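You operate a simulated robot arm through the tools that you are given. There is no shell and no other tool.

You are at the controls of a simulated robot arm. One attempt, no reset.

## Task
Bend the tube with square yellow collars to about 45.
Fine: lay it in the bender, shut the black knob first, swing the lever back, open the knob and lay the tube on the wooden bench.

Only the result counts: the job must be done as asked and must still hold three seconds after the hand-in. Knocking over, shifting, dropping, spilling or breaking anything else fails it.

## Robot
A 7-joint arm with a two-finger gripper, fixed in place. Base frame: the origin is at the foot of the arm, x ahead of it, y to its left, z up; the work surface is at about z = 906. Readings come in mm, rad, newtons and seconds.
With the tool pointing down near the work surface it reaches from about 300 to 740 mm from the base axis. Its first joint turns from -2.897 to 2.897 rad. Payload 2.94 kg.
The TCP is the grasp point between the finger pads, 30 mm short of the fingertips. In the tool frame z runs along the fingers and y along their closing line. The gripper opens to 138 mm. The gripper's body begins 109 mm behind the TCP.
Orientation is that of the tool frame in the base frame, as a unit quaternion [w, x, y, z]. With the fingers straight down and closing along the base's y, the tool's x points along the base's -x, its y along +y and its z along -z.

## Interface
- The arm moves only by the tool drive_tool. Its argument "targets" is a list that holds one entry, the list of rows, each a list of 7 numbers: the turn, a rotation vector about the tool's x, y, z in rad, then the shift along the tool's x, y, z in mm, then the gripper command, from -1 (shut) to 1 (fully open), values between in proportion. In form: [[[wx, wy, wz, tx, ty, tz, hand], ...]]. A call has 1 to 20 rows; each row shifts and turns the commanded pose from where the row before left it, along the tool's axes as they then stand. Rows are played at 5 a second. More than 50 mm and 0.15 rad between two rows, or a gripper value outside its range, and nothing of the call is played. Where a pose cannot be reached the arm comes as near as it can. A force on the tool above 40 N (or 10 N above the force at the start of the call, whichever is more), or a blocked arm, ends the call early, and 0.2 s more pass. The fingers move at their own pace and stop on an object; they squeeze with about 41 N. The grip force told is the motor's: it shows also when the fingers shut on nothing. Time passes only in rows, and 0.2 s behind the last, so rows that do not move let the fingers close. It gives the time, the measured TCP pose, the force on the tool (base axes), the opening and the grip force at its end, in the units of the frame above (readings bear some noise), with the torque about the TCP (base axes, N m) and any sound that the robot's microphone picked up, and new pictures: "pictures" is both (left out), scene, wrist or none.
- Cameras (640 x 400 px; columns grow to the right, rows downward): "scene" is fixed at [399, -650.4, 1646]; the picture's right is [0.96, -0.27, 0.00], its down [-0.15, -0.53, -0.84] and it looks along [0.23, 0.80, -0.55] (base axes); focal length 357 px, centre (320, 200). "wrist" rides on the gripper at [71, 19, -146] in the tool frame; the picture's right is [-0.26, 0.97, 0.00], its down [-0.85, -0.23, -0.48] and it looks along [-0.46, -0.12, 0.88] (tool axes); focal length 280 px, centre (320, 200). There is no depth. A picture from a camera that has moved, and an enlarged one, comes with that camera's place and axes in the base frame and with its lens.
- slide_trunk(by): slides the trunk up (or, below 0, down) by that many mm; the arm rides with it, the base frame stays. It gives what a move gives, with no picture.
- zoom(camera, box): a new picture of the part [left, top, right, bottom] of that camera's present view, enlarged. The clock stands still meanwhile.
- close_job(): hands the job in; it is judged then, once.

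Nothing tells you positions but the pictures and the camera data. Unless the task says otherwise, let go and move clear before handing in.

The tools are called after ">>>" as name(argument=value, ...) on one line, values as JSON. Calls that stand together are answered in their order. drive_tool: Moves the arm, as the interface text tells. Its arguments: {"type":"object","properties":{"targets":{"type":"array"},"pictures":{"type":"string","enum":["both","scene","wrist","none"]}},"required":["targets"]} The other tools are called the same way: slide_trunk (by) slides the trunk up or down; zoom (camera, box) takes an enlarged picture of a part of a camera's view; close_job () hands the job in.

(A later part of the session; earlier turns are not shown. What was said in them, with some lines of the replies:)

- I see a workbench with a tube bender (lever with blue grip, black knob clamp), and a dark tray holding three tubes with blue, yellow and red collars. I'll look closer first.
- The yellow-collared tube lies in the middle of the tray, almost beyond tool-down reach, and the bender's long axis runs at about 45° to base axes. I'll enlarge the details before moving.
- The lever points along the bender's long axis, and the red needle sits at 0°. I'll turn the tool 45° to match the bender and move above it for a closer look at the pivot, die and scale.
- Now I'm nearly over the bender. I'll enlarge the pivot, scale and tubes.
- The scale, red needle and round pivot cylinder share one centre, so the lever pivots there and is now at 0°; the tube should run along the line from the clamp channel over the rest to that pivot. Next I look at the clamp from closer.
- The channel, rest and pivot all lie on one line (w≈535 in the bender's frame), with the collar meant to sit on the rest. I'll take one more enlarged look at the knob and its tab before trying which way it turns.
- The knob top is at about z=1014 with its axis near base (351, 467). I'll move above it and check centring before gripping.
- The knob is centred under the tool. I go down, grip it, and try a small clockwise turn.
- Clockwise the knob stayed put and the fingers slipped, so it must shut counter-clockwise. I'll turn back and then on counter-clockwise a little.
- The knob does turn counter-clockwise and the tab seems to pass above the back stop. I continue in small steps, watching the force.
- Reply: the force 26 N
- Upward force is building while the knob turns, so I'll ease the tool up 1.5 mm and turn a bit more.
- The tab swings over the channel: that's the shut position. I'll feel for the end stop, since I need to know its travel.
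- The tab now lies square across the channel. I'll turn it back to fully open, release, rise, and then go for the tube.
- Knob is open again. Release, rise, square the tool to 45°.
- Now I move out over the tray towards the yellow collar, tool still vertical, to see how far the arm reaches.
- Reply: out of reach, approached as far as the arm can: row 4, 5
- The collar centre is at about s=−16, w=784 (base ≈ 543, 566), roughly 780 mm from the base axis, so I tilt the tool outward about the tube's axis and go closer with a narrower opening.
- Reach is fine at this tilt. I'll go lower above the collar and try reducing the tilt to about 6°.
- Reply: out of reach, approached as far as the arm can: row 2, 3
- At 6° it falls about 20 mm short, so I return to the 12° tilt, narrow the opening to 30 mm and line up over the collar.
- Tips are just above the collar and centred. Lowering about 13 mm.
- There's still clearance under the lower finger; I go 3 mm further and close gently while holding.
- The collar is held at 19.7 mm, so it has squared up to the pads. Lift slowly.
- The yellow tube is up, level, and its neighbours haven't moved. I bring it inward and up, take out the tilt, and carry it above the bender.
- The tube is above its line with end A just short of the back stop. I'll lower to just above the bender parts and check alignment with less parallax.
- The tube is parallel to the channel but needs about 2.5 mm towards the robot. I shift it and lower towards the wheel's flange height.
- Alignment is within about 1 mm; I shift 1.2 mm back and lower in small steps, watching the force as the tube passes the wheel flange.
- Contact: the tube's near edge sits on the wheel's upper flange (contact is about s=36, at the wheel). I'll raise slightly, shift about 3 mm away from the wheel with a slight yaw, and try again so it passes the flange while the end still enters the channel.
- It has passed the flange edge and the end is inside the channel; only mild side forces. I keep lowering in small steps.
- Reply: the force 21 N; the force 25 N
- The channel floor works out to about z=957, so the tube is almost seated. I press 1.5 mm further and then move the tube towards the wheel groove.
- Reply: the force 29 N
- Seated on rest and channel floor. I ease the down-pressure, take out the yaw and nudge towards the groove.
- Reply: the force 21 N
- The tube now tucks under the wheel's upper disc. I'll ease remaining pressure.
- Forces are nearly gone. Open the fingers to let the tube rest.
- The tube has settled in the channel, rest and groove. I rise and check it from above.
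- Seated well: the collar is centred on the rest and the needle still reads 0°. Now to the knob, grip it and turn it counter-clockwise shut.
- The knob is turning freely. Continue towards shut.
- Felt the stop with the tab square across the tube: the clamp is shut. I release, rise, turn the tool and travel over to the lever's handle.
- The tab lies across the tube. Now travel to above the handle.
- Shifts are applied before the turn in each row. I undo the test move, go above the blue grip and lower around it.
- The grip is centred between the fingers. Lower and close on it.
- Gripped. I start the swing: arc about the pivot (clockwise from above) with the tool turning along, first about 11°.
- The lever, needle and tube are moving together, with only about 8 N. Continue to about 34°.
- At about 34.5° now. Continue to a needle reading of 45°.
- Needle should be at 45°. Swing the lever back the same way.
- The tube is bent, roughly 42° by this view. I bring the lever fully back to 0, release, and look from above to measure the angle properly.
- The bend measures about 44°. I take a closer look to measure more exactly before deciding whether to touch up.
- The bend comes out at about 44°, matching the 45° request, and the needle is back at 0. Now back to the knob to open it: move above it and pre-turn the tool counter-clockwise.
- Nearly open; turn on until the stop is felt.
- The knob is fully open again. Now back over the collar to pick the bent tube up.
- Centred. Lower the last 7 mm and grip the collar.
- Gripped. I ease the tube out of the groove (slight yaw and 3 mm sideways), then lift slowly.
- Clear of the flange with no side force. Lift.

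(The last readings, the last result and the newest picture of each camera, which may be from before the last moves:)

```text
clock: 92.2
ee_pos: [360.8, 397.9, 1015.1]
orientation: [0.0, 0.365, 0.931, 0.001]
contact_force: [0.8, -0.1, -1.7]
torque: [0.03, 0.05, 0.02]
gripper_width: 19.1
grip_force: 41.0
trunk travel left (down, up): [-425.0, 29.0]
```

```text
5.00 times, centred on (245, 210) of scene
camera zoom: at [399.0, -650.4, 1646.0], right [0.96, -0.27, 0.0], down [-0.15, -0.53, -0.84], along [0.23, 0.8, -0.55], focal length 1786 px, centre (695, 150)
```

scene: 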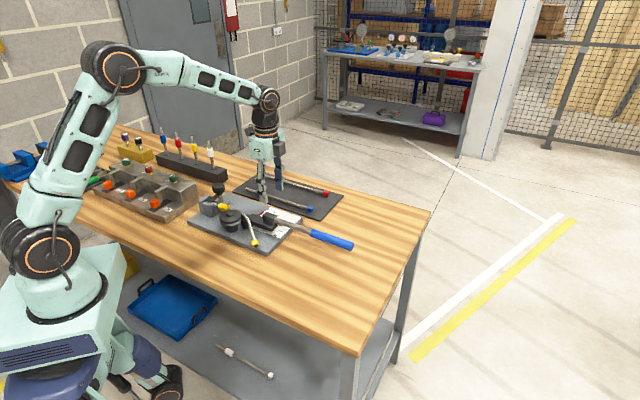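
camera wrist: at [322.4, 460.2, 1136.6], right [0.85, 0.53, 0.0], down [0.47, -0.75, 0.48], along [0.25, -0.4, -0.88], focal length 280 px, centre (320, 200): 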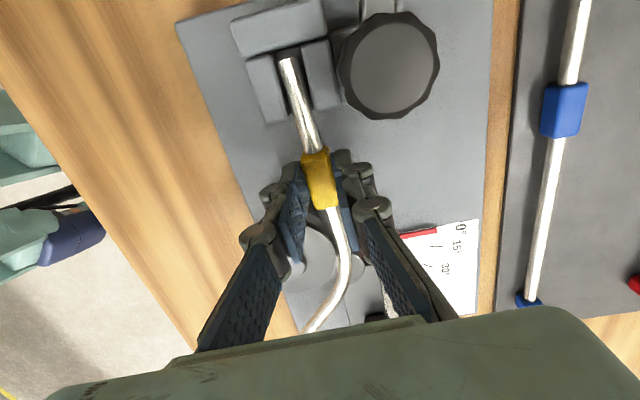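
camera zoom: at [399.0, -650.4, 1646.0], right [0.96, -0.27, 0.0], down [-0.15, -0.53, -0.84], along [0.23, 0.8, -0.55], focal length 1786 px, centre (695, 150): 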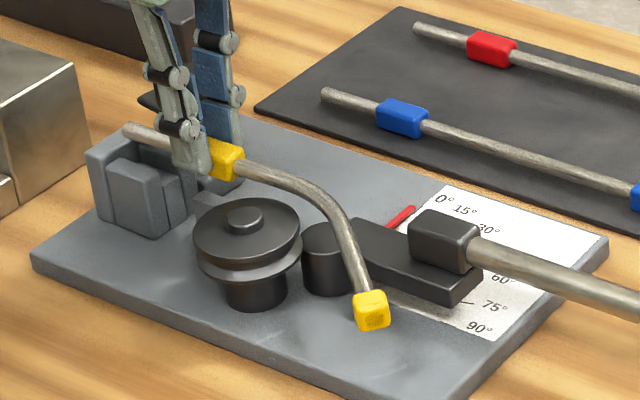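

The tube is out and clear. I raise it, square up, and carry it over to the free bench area beside the bender.

>>> drive_tool(targets=[[[0, 0, 0, 0, 0, -35, -1], [0, 0, 0, 0, 0, -35, -1], [0, 0, 0.04, 0, 0, 0, -1], [0, 0, 0, -37.3, -8.5, 0, -1], [0, 0, 0, -37.3, -8.5, 0, -1], [0, 0, 0, -37.3, -8.5, 0, -1], [0, 0, 0, -37.3, -8.5, 0, -1], [0, 0, 0, -37.3, -8.5, 0, -1], [0, 0, 0, -37.3, -8.5, 0, -1], [0, 0, 0, -37.3, -8.5, 0, -1], [0, 0, 0, -37.3, -8.5, 0, -1], [0, 0, 0, -37.3, -8.5, 0, -1], [0, 0, 0, 0, 0, 0, -1], [0, 0, 0, 0, 0, 0, -1]]], pictures="both")

>>> zoom(camera="scene", box=[220, 170, 400, 300])

```text
clock: 95.2
ee_pos: [545.5, 107.0, 1085.4]
orientation: [0.001, 0.384, 0.924, 0.0]
contact_force: [0.0, 0.9, -1.0]
torque: [0.1, 0.04, -0.03]
gripper_width: 19.2
grip_force: 40.9
trunk travel left (down, up): [-425.0, 29.0]
camera wrist: at [509.3, 169.8, 1228.9], right [0.87, 0.5, 0.0], down [0.44, -0.76, 0.48], along [0.24, -0.41, -0.88], focal length 280 px, centre (320, 200)
```

scene: 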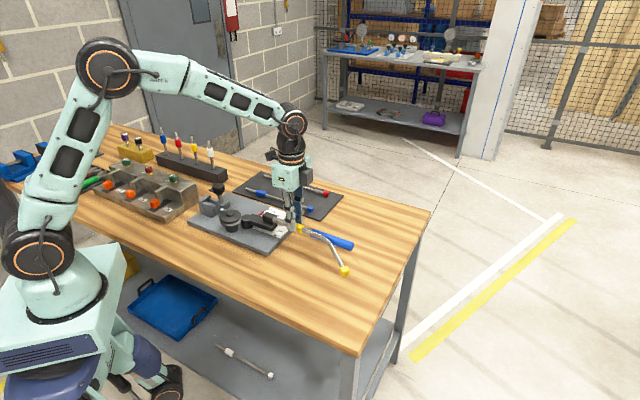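
wrist: 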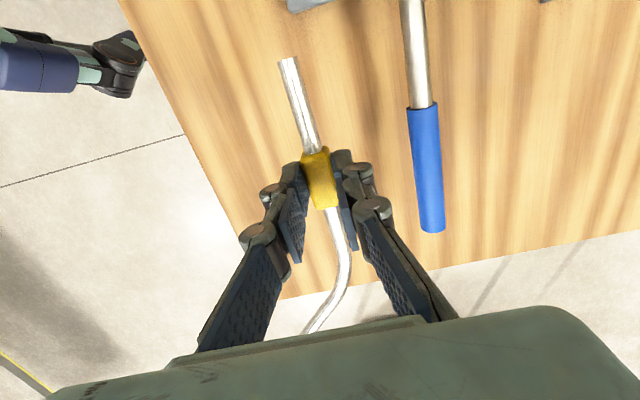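

```text
3.08 times, centred on (310, 235) of scene
camera zoom: at [399.0, -650.4, 1646.0], right [0.96, -0.27, 0.0], down [-0.15, -0.53, -0.84], along [0.23, 0.8, -0.55], focal length 1099 px, centre (351, 92)
```

zoom: 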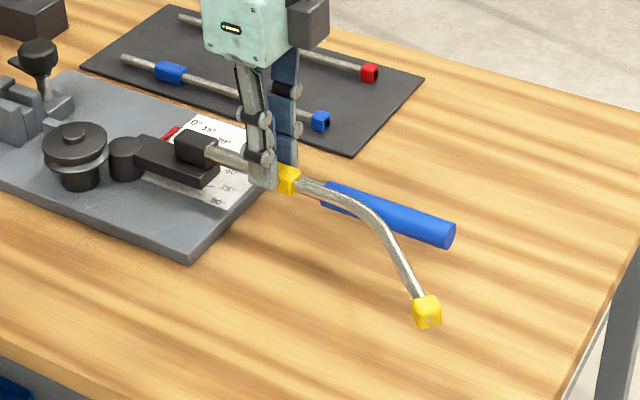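

The spot is clear on all sides. Lower towards the bench.

>>> drive_tool(targets=[[[0, 0, 0, 0, 0, 35, -1], [0, 0, 0, 0, 0, 35, -1], [0, 0, 0, 0, 0, 35, -1], [0, 0, 0, 0, 0, 20, -1], [0, 0, 0, 0, 0, 0, -1], [0, 0, 0, 0, 0, 0, -1]]], pictures="both")

>>> zoom(camera="scene", box=[250, 190, 390, 290])

```text
clock: 96.6
ee_pos: [543.1, 106.6, 961.3]
orientation: [0.001, 0.383, 0.924, 0.0]
contact_force: [0.4, -0.8, -0.6]
torque: [0.08, 0.05, -0.01]
gripper_width: 19.5
grip_force: 40.9
trunk travel left (down, up): [-425.0, 29.0]
camera wrist: at [508.1, 169.9, 1105.0], right [0.87, 0.5, 0.0], down [0.44, -0.76, 0.48], along [0.24, -0.41, -0.88], focal length 280 px, centre (320, 200)
```

scene: 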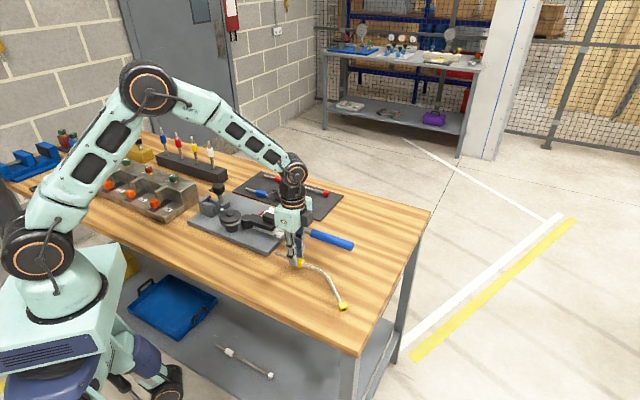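
wrist: 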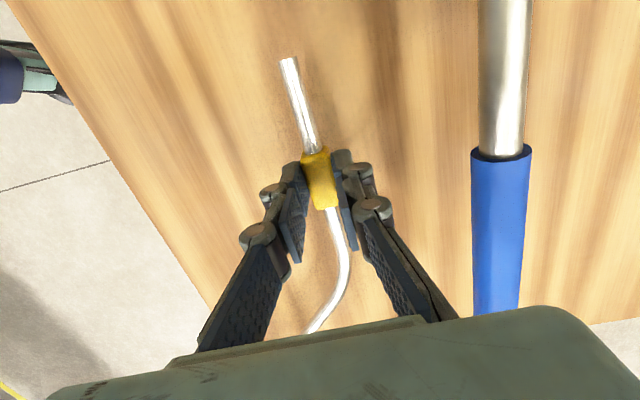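

```text
4.00 times, centred on (320, 240) of scene
camera zoom: at [399.0, -650.4, 1646.0], right [0.96, -0.27, 0.0], down [-0.15, -0.53, -0.84], along [0.23, 0.8, -0.55], focal length 1429 px, centre (320, 40)
```

zoom: 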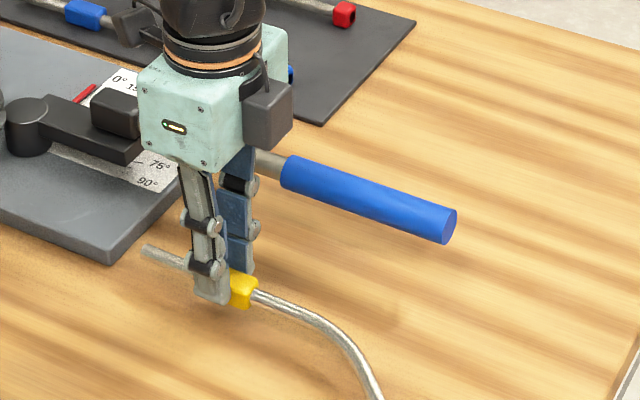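

>>> drive_tool(targets=[[[0, 0, 0, 0, 0, 5, -1], [0, 0, 0, 0, 0, 4, -1], [0, 0, 0, 0, 0, 2, -1], [0, 0, 0, 0, 0, 2, -1], [0, 0, 0, 0, 0, 0, -1]]], pictures="none")

>>> drive_tool(targets=[[[0, 0, 0, 0, 0, 1.5, -1], [0, 0, 0, 0, 0, 1.5, -1], [0, 0, 0, 0, 0, 0, -1]]], pictures="wrist")

>>> zoom(camera="scene", box=[270, 230, 360, 320])

```text
clock: 97.8
ee_pos: [544.1, 106.3, 946.1]
orientation: [0.0, 0.384, 0.923, 0.0]
contact_force: [0.9, -0.3, -1.5]
torque: [0.08, -0.02, 0.02]
gripper_width: 19.3
grip_force: 40.7
trunk travel left (down, up): [-425.0, 29.0]
```

```text
clock: 98.6
ee_pos: [543.2, 107.1, 943.9]
orientation: [-0.001, 0.384, 0.923, 0.001]
contact_force: [-0.4, -0.1, -1.2]
torque: [0.06, 0.04, -0.05]
gripper_width: 19.2
grip_force: 40.4
trunk travel left (down, up): [-425.0, 29.0]
camera wrist: at [507.8, 170.5, 1088.6], right [0.87, 0.5, 0.0], down [0.44, -0.76, 0.48], along [0.24, -0.41, -0.88], focal length 280 px, centre (320, 200)
```

wrist: 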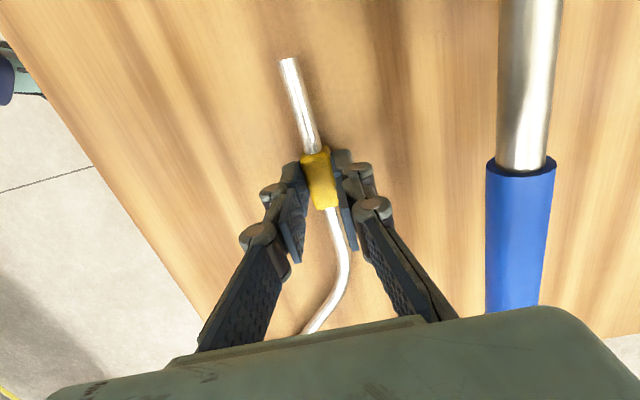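

```text
4.44 times, centred on (315, 275) of scene
camera zoom: at [399.0, -650.4, 1646.0], right [0.96, -0.27, 0.0], down [-0.15, -0.53, -0.84], along [0.23, 0.8, -0.55], focal length 1587 px, centre (342, -133)
```

zoom: 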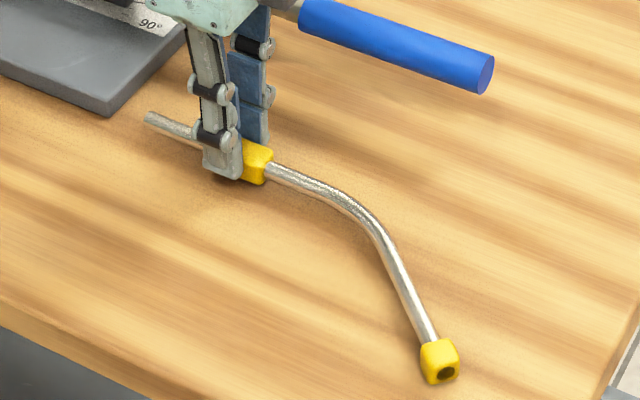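

No contact yet; a few more millimetres in 1 mm steps.

>>> drive_tool(targets=[[[0, 0, 0, 0, 0, 1, -1], [0, 0, 0, 0, 0, 1, -1], [0, 0, 0, 0, 0, 0, -1]]], pictures="none")

>>> drive_tool(targets=[[[0, 0, 0, 0, 0, 1, -1], [0, 0, 0, 0, 0, 0, -1]]], pictures="none")

```text
clock: 99.4
ee_pos: [543.3, 105.9, 942.6]
orientation: [0.001, 0.383, 0.924, 0.0]
contact_force: [0.1, 1.1, 2.0]
torque: [-0.37, -0.16, 0.11]
gripper_width: 19.2
grip_force: 40.9
trunk travel left (down, up): [-425.0, 29.0]
```

```text
clock: 100.0
ee_pos: [542.7, 105.2, 941.8]
orientation: [0.0, 0.384, 0.923, 0.001]
contact_force: [0.0, 1.5, 0.9]
torque: [-0.5, -0.27, 0.23]
gripper_width: 19.1
grip_force: 41.2
trunk travel left (down, up): [-425.0, 29.0]
```

The far collar has touched. One more millimetre, then release.

>>> drive_tool(targets=[[[0, 0, 0, 0, 0, 1, -1], [0, 0, 0, 0, 0, 0, -1]]], pictures="none")

>>> drive_tool(targets=[[[0, 0, 0, 0, 0, 0, -0.68], [0, 0, 0, 0, 0, 0, -0.55], [0, 0, 0, 0, 0, 0, -0.45], [0, 0, 0, 0, 0, 0, -0.45]]], pictures="wrist")

>>> zoom(camera="scene", box=[270, 230, 360, 320])

```text
clock: 100.6
ee_pos: [543.5, 106.4, 939.2]
orientation: [0.001, 0.384, 0.923, 0.0]
contact_force: [1.0, 0.4, 1.9]
torque: [-0.58, -0.32, 0.24]
gripper_width: 19.2
grip_force: 41.0
trunk travel left (down, up): [-425.0, 29.0]
```

```text
clock: 101.6
ee_pos: [542.7, 105.9, 940.0]
orientation: [0.0, 0.383, 0.924, 0.001]
contact_force: [0.1, -1.2, -0.1]
torque: [0.0, -0.03, 0.02]
gripper_width: 37.9
grip_force: 0.0
trunk travel left (down, up): [-425.0, 29.0]
camera wrist: at [507.0, 170.1, 1084.4], right [0.87, 0.5, 0.0], down [0.44, -0.76, 0.48], along [0.24, -0.41, -0.88], focal length 280 px, centre (320, 200)
```

wrist: 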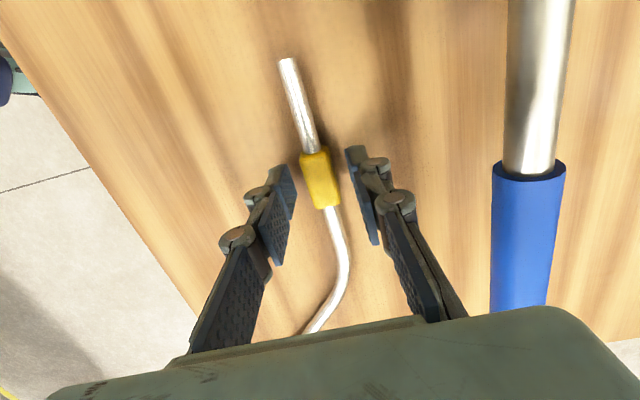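

```text
4.44 times, centred on (315, 275) of scene
camera zoom: at [399.0, -650.4, 1646.0], right [0.96, -0.27, 0.0], down [-0.15, -0.53, -0.84], along [0.23, 0.8, -0.55], focal length 1587 px, centre (342, -133)
```

zoom: 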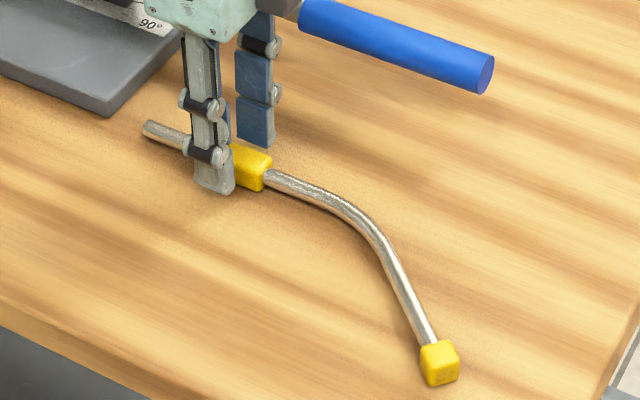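

The tube lies flat on the bench. I rise straight up and view it from above for a last check.

>>> drive_tool(targets=[[[0, 0, 0, 0, 0, -15, -0.45], [0, 0, 0, 0, 0, -40, -0.45], [0, 0, 0, 0, 0, -45, -0.45], [0, 0, 0, 0, 0, -45, 0], [0, 0, 0, 0, 0, -45, 0], [0, 0, 0, 45, 0, -15, 0.3], [0, 0, 0, 0, 0, 0, 0.6], [0, 0, 0, 0, 0, 0, 0.6]]], pictures="both")

>>> zoom(camera="scene", box=[180, 150, 380, 320])

>>> zoom(camera="wrist", box=[260, 60, 380, 260])

```text
clock: 103.4
ee_pos: [512.9, 136.3, 1144.4]
orientation: [0.0, 0.384, 0.923, 0.001]
contact_force: [-0.1, -0.3, 0.3]
torque: [0.0, 0.0, -0.01]
gripper_width: 110.4
grip_force: 0.1
trunk travel left (down, up): [-425.0, 29.0]
camera wrist: at [477.6, 200.4, 1289.8], right [0.87, 0.5, 0.0], down [0.44, -0.76, 0.48], along [0.24, -0.41, -0.88], focal length 280 px, centre (320, 200)
```

scene: 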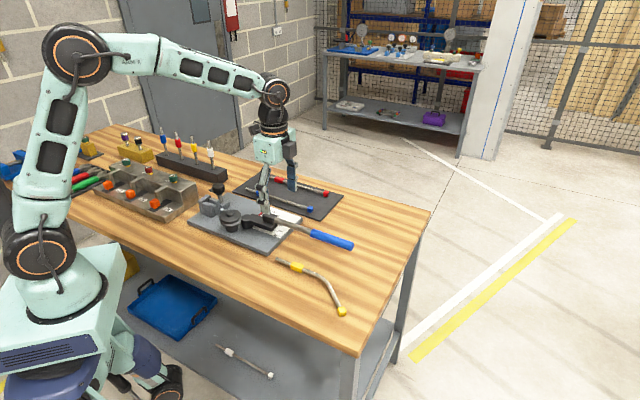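
wrist: 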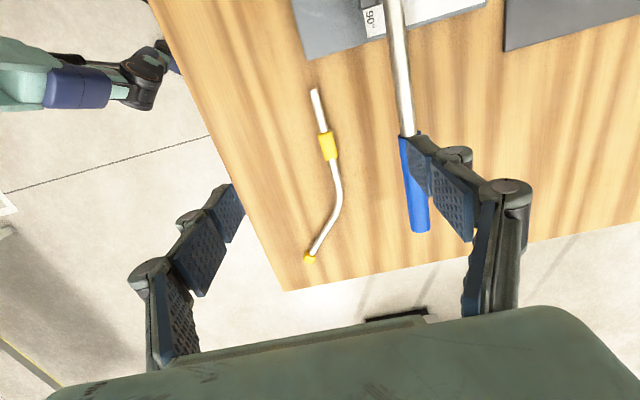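

```text
2.35 times, centred on (280, 235) of scene
camera zoom: at [399.0, -650.4, 1646.0], right [0.96, -0.27, 0.0], down [-0.15, -0.53, -0.84], along [0.23, 0.8, -0.55], focal length 840 px, centre (414, 118)
```

zoom: 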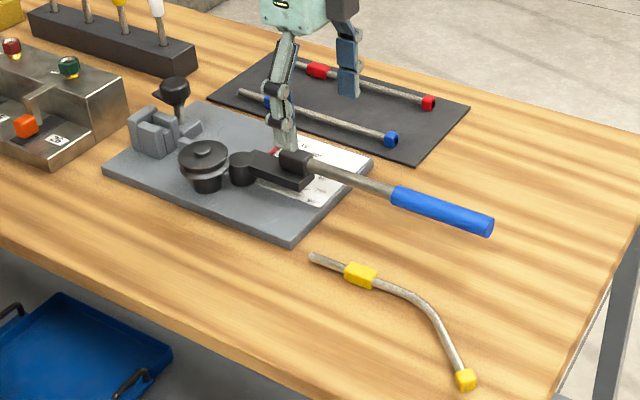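

```text
2.00 times, centred on (320, 160) of wrist
camera zoom: at [477.6, 200.4, 1289.8], right [0.87, 0.5, 0.0], down [0.44, -0.76, 0.48], along [0.24, -0.41, -0.88], focal length 561 px, centre (320, 280)
```

zoom: 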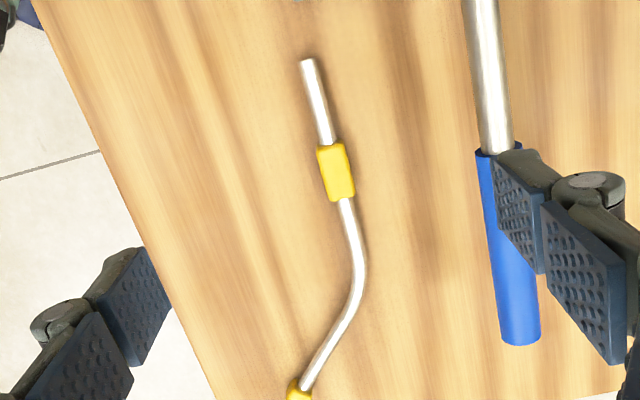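

>>> zoom(camera="wrist", box=[295, 180, 359, 270])

>>> zoom(camera="wrist", box=[290, 80, 360, 185])

>>> zoom(camera="scene", box=[265, 245, 360, 325])

```text
4.44 times, centred on (327, 225) of wrist
camera zoom: at [477.6, 200.4, 1289.8], right [0.87, 0.5, 0.0], down [0.44, -0.76, 0.48], along [0.24, -0.41, -0.88], focal length 1246 px, centre (289, 89)
```

zoom: 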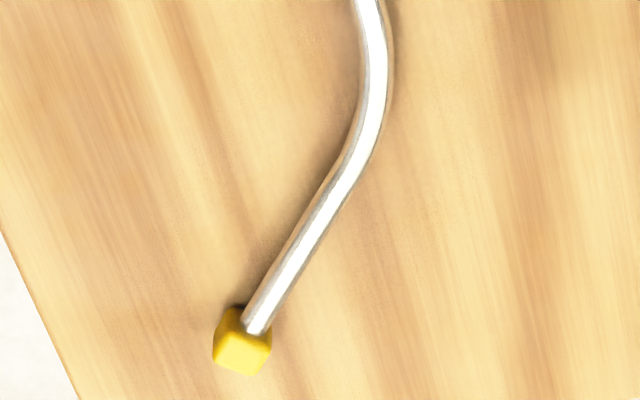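

```text
3.81 times, centred on (325, 132) of wrist
camera zoom: at [477.6, 200.4, 1289.8], right [0.87, 0.5, 0.0], down [0.44, -0.76, 0.48], along [0.24, -0.41, -0.88], focal length 1068 px, centre (301, 457)
```

zoom: 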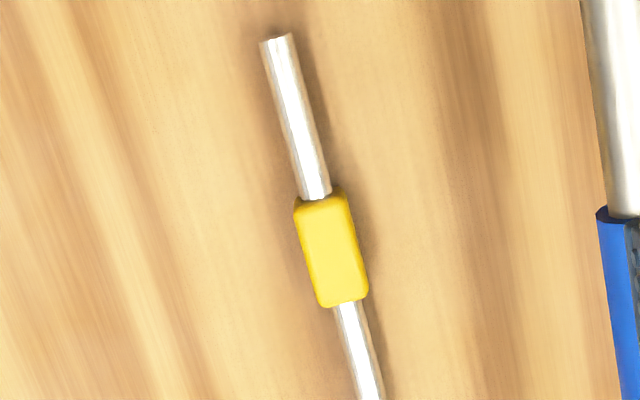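

```text
5.00 times, centred on (312, 285) of scene
camera zoom: at [399.0, -650.4, 1646.0], right [0.96, -0.27, 0.0], down [-0.15, -0.53, -0.84], along [0.23, 0.8, -0.55], focal length 1786 px, centre (358, -225)
```

zoom: 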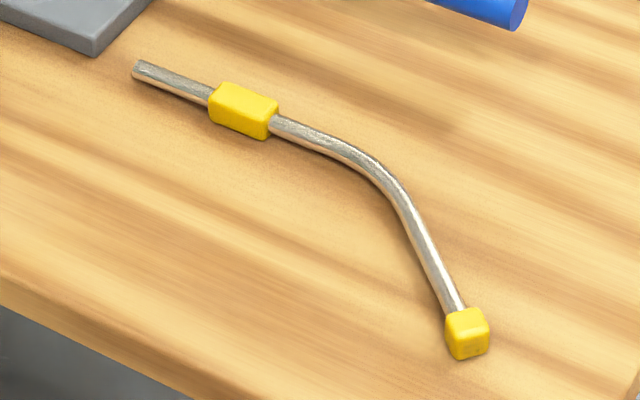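

>>> zoom(camera="wrist", box=[305, 215, 349, 259])

>>> zoom(camera="scene", box=[315, 270, 365, 320])

>>> zoom(camera="scene", box=[270, 250, 340, 290])

```text
9.09 times, centred on (327, 237) of wrist
camera zoom: at [477.6, 200.4, 1289.8], right [0.87, 0.5, 0.0], down [0.44, -0.76, 0.48], along [0.24, -0.41, -0.88], focal length 2549 px, centre (256, -136)
```

zoom: 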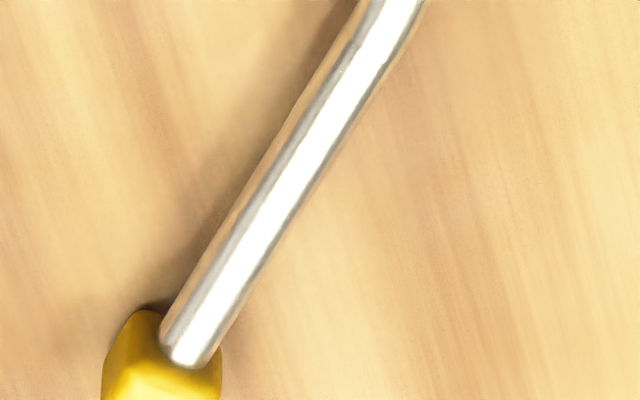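

```text
8.00 times, centred on (340, 295) of scene
camera zoom: at [399.0, -650.4, 1646.0], right [0.96, -0.27, 0.0], down [-0.15, -0.53, -0.84], along [0.23, 0.8, -0.55], focal length 2857 px, centre (160, -560)
```

zoom: 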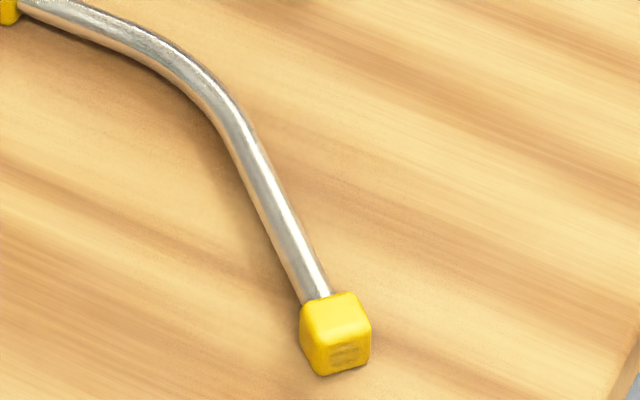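

```text
9.14 times, centred on (305, 270) of scene
camera zoom: at [399.0, -650.4, 1646.0], right [0.96, -0.27, 0.0], down [-0.15, -0.53, -0.84], along [0.23, 0.8, -0.55], focal length 3266 px, centre (457, -440)
```

zoom: 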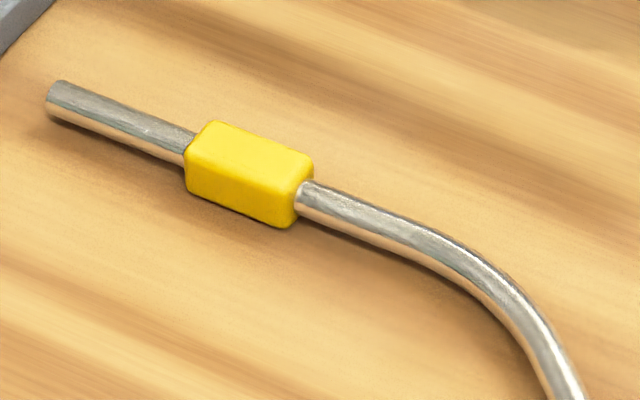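

Different views give slightly different readings of the bend, so I'll look straight down on the tube (camera vertical) to measure it without perspective error.

>>> drive_tool(targets=[[[0, 0, 0, -35, -10, 10, 1], [0, 0, 0, -35, -10, 10, 1], [0, 0, 0, -34, -9, 10, 1], [-0.0324, 0.1208, 0, 0, 0, 0, 1], [-0.0324, 0.1208, 0, 0, 0, 0, 1], [-0.0324, 0.1208, 0, 0, 0, 0, 1], [-0.0324, 0.1208, 0, 0, 0, 0, 1], [0, 0, 0, 0, 0, 0, 1], [0, 0, 0, 0, 0, 0, 1]]], pictures="both")

```text
clock: 105.4
ee_pos: [564.2, 43.1, 1115.9]
orientation: [-0.196, 0.372, 0.895, 0.152]
contact_force: [0.1, -0.4, -0.1]
torque: [-0.02, -0.09, -0.01]
gripper_width: 138.0
grip_force: 0.1
trunk travel left (down, up): [-425.0, 29.0]
camera wrist: at [567.1, 39.1, 1276.7], right [0.87, 0.5, 0.0], down [0.5, -0.87, -0.01], along [0.0, 0.0, -1.0], focal length 280 px, centre (320, 200)
```

scene: 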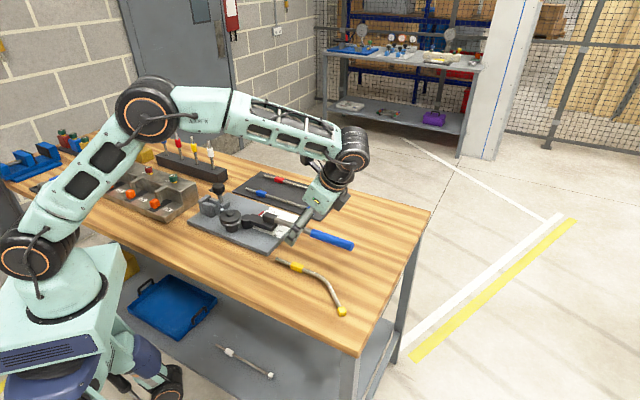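
wrist: 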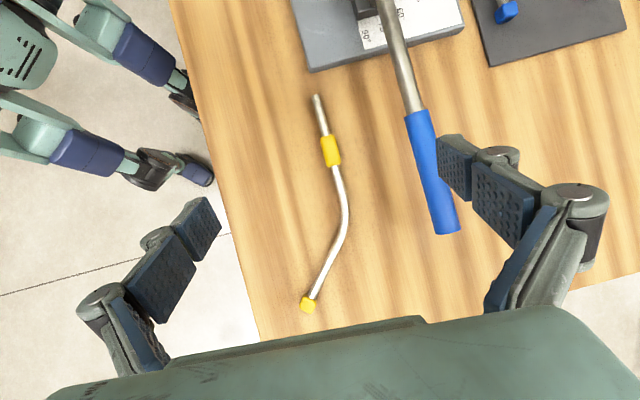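

>>> zoom(camera="wrist", box=[290, 85, 370, 185])

>>> zoom(camera="wrist", box=[290, 180, 370, 310])

>>> zoom(camera="wrist", box=[300, 230, 350, 300])

```text
4.00 times, centred on (330, 135) of wrist
camera zoom: at [567.1, 39.1, 1276.7], right [0.87, 0.5, 0.0], down [0.5, -0.87, -0.01], along [0.0, 0.0, -1.0], focal length 1122 px, centre (280, 460)
```

zoom: 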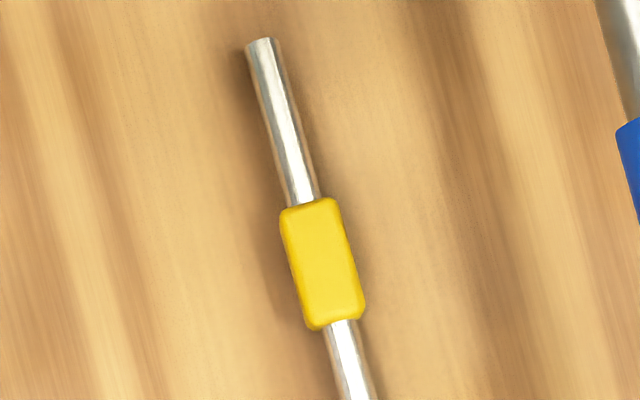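

```text
3.08 times, centred on (330, 245) of wrist
camera zoom: at [567.1, 39.1, 1276.7], right [0.87, 0.5, 0.0], down [0.5, -0.87, -0.01], along [0.0, 0.0, -1.0], focal length 863 px, centre (289, 62)
```

zoom: 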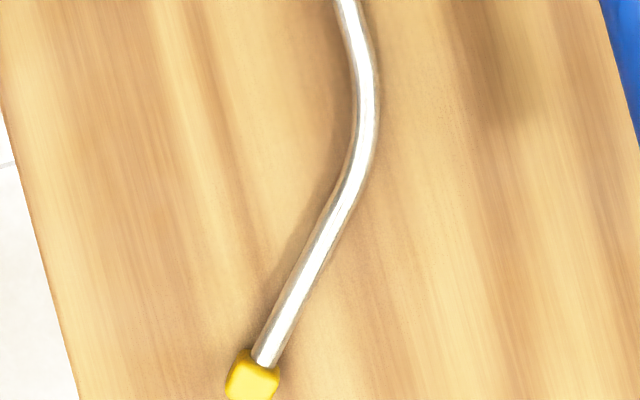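

```text
5.71 times, centred on (325, 265) of wrist
camera zoom: at [567.1, 39.1, 1276.7], right [0.87, 0.5, 0.0], down [0.5, -0.87, -0.01], along [0.0, 0.0, -1.0], focal length 1602 px, centre (291, -171)
```

zoom: 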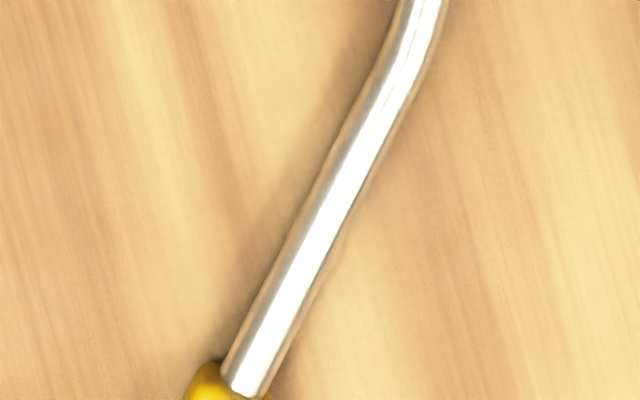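

>>> zoom(camera="wrist", box=[305, 270, 337, 290])

>>> zoom(camera="wrist", box=[315, 250, 347, 270])

>>> zoom(camera="wrist", box=[325, 230, 357, 250])

>>> zoom(camera="wrist", box=[305, 95, 337, 115])

>>> zoom(camera="wrist", box=[310, 115, 342, 135])

>>> zoom(camera="wrist", box=[322, 165, 354, 185])

```text
16.00 times, centred on (321, 280) of wrist
camera zoom: at [567.1, 39.1, 1276.7], right [0.87, 0.5, 0.0], down [0.5, -0.87, -0.01], along [0.0, 0.0, -1.0], focal length 4486 px, centre (304, -1080)
```

zoom: 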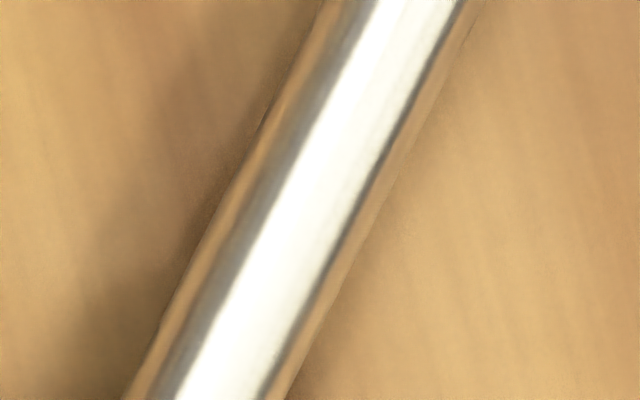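

```text
16.00 times, centred on (331, 260) of wrist
camera zoom: at [567.1, 39.1, 1276.7], right [0.87, 0.5, 0.0], down [0.5, -0.87, -0.01], along [0.0, 0.0, -1.0], focal length 4486 px, centre (144, -760)
```

zoom: 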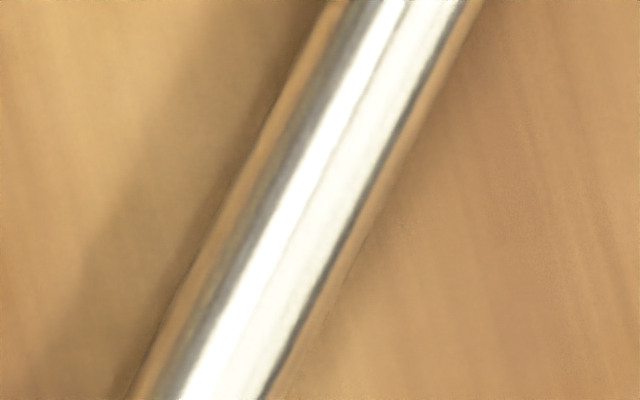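

```text
16.00 times, centred on (341, 240) of wrist
camera zoom: at [567.1, 39.1, 1276.7], right [0.87, 0.5, 0.0], down [0.5, -0.87, -0.01], along [0.0, 0.0, -1.0], focal length 4486 px, centre (-16, -440)
```

zoom: 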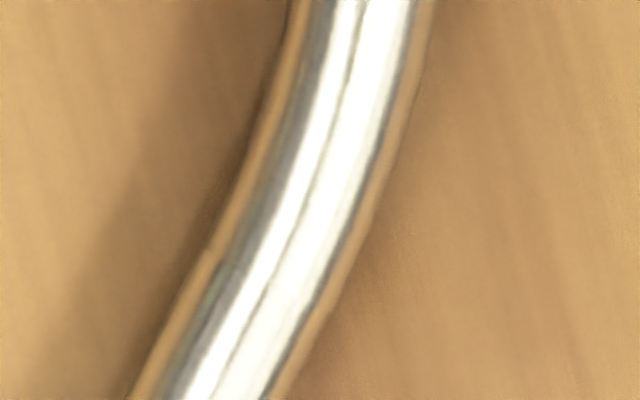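

```text
16.00 times, centred on (321, 105) of wrist
camera zoom: at [567.1, 39.1, 1276.7], right [0.87, 0.5, 0.0], down [0.5, -0.87, -0.01], along [0.0, 0.0, -1.0], focal length 4486 px, centre (304, 1720)
```

zoom: 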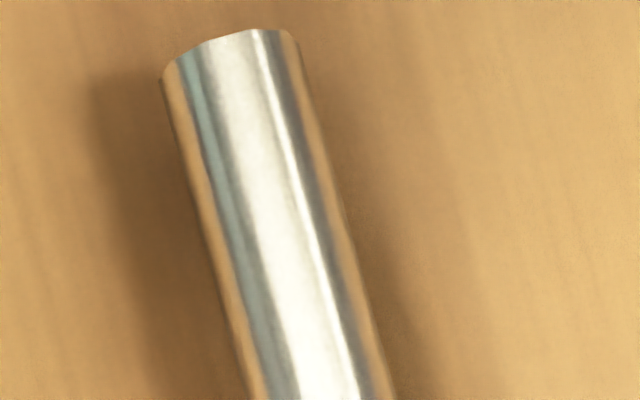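

```text
16.00 times, centred on (326, 125) of wrist
camera zoom: at [567.1, 39.1, 1276.7], right [0.87, 0.5, 0.0], down [0.5, -0.87, -0.01], along [0.0, 0.0, -1.0], focal length 4486 px, centre (224, 1400)
```

zoom: 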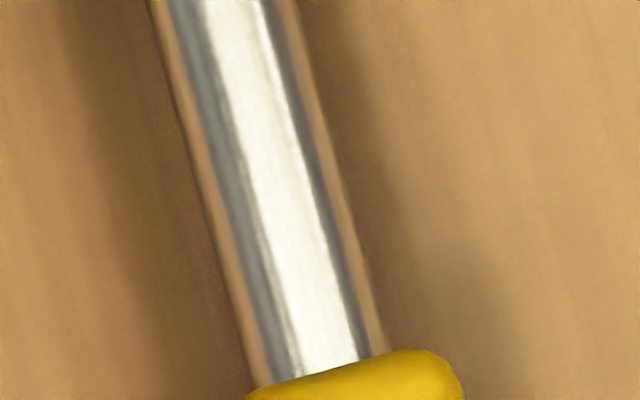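

```text
16.00 times, centred on (338, 175) of wrist
camera zoom: at [567.1, 39.1, 1276.7], right [0.87, 0.5, 0.0], down [0.5, -0.87, -0.01], along [0.0, 0.0, -1.0], focal length 4486 px, centre (32, 600)
```

zoom: 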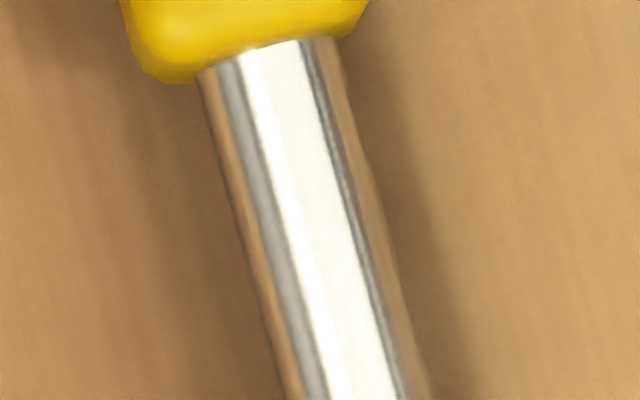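

Looking straight down, the bend measures about 42–43°: the lever was taken to 45° on the scale and the small play gives the rest, which fits "about 45". The tube lies flat on the wooden bench, the lever is back at 0, the knob is open and the other tubes are untouched; I move the arm a bit further away and check once more.

>>> drive_tool(targets=[[[0, 0, 0, 0, 0, -40, 1], [0, 0, 0, 0, 0, -40, 1], [0, 0, 0, 0, 0, 0, 1], [0, 0, 0, 0, 0, 0, 1]]], pictures="both")

>>> zoom(camera="scene", box=[60, 130, 380, 330])

```text
clock: 106.4
ee_pos: [583.4, 10.7, 1185.1]
orientation: [-0.197, 0.372, 0.895, 0.151]
contact_force: [0.6, 0.0, -0.2]
torque: [0.0, -0.02, 0.03]
gripper_width: 138.0
grip_force: 0.1
trunk travel left (down, up): [-425.0, 29.0]
camera wrist: at [586.8, 5.6, 1346.4], right [0.87, 0.5, 0.0], down [0.5, -0.87, 0.0], along [0.0, 0.0, -1.0], focal length 280 px, centre (320, 200)
```

scene: 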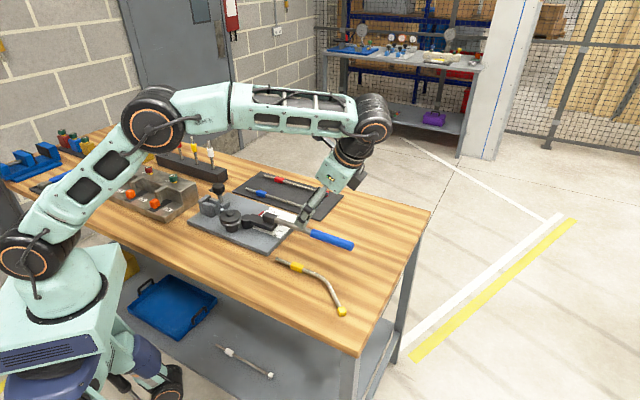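
wrist: 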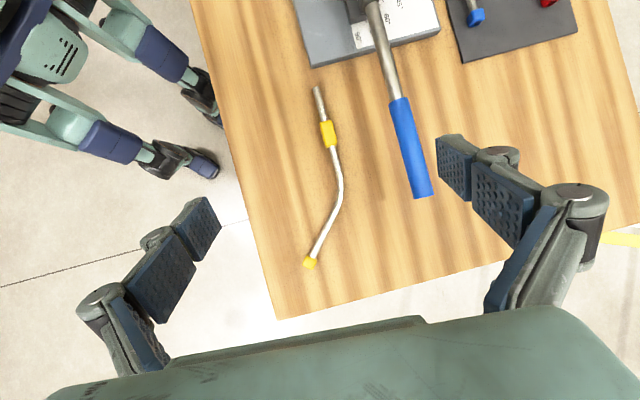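

```text
2.00 times, centred on (220, 230) of scene
camera zoom: at [399.0, -650.4, 1646.0], right [0.96, -0.27, 0.0], down [-0.15, -0.53, -0.84], along [0.23, 0.8, -0.55], focal length 714 px, centre (520, 140)
```

zoom: 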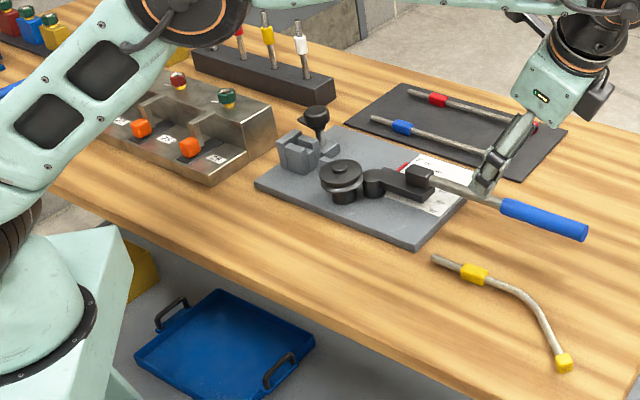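

The bent tube rests on the bench, the gripper is open and well clear, and the lever and knob are back where they started. Everything else looks undisturbed, so I hand the job in.

>>> close_job()

```text
The job is handed in.
```

The yellow-collared tube is bent and lying flat on the wooden bench, but the bend came out at about 42°, a little under 45°. I measured that looking straight down; earlier angled views read between 39° and 44°.

- **Bend:** I swung the lever to 45° on the scale. Most of the shortfall is probably play between the lever and the tube. I judged it close enough to "about 45" and did not put the tube back for a second bend.
- **Bender:** I shut the knob before bending. The lever was then swung back to 0 and the knob opened again.
- **Everything else:** The blue and red tubes and the other items on the bench look undisturbed. The gripper is open and clear of everything.

While laying the tube in, it caught once on the wheel's upper disc, so I lifted it slightly and eased it past. Before picking up the tube, I also turned the knob once with the bender empty to find out which way it shuts.
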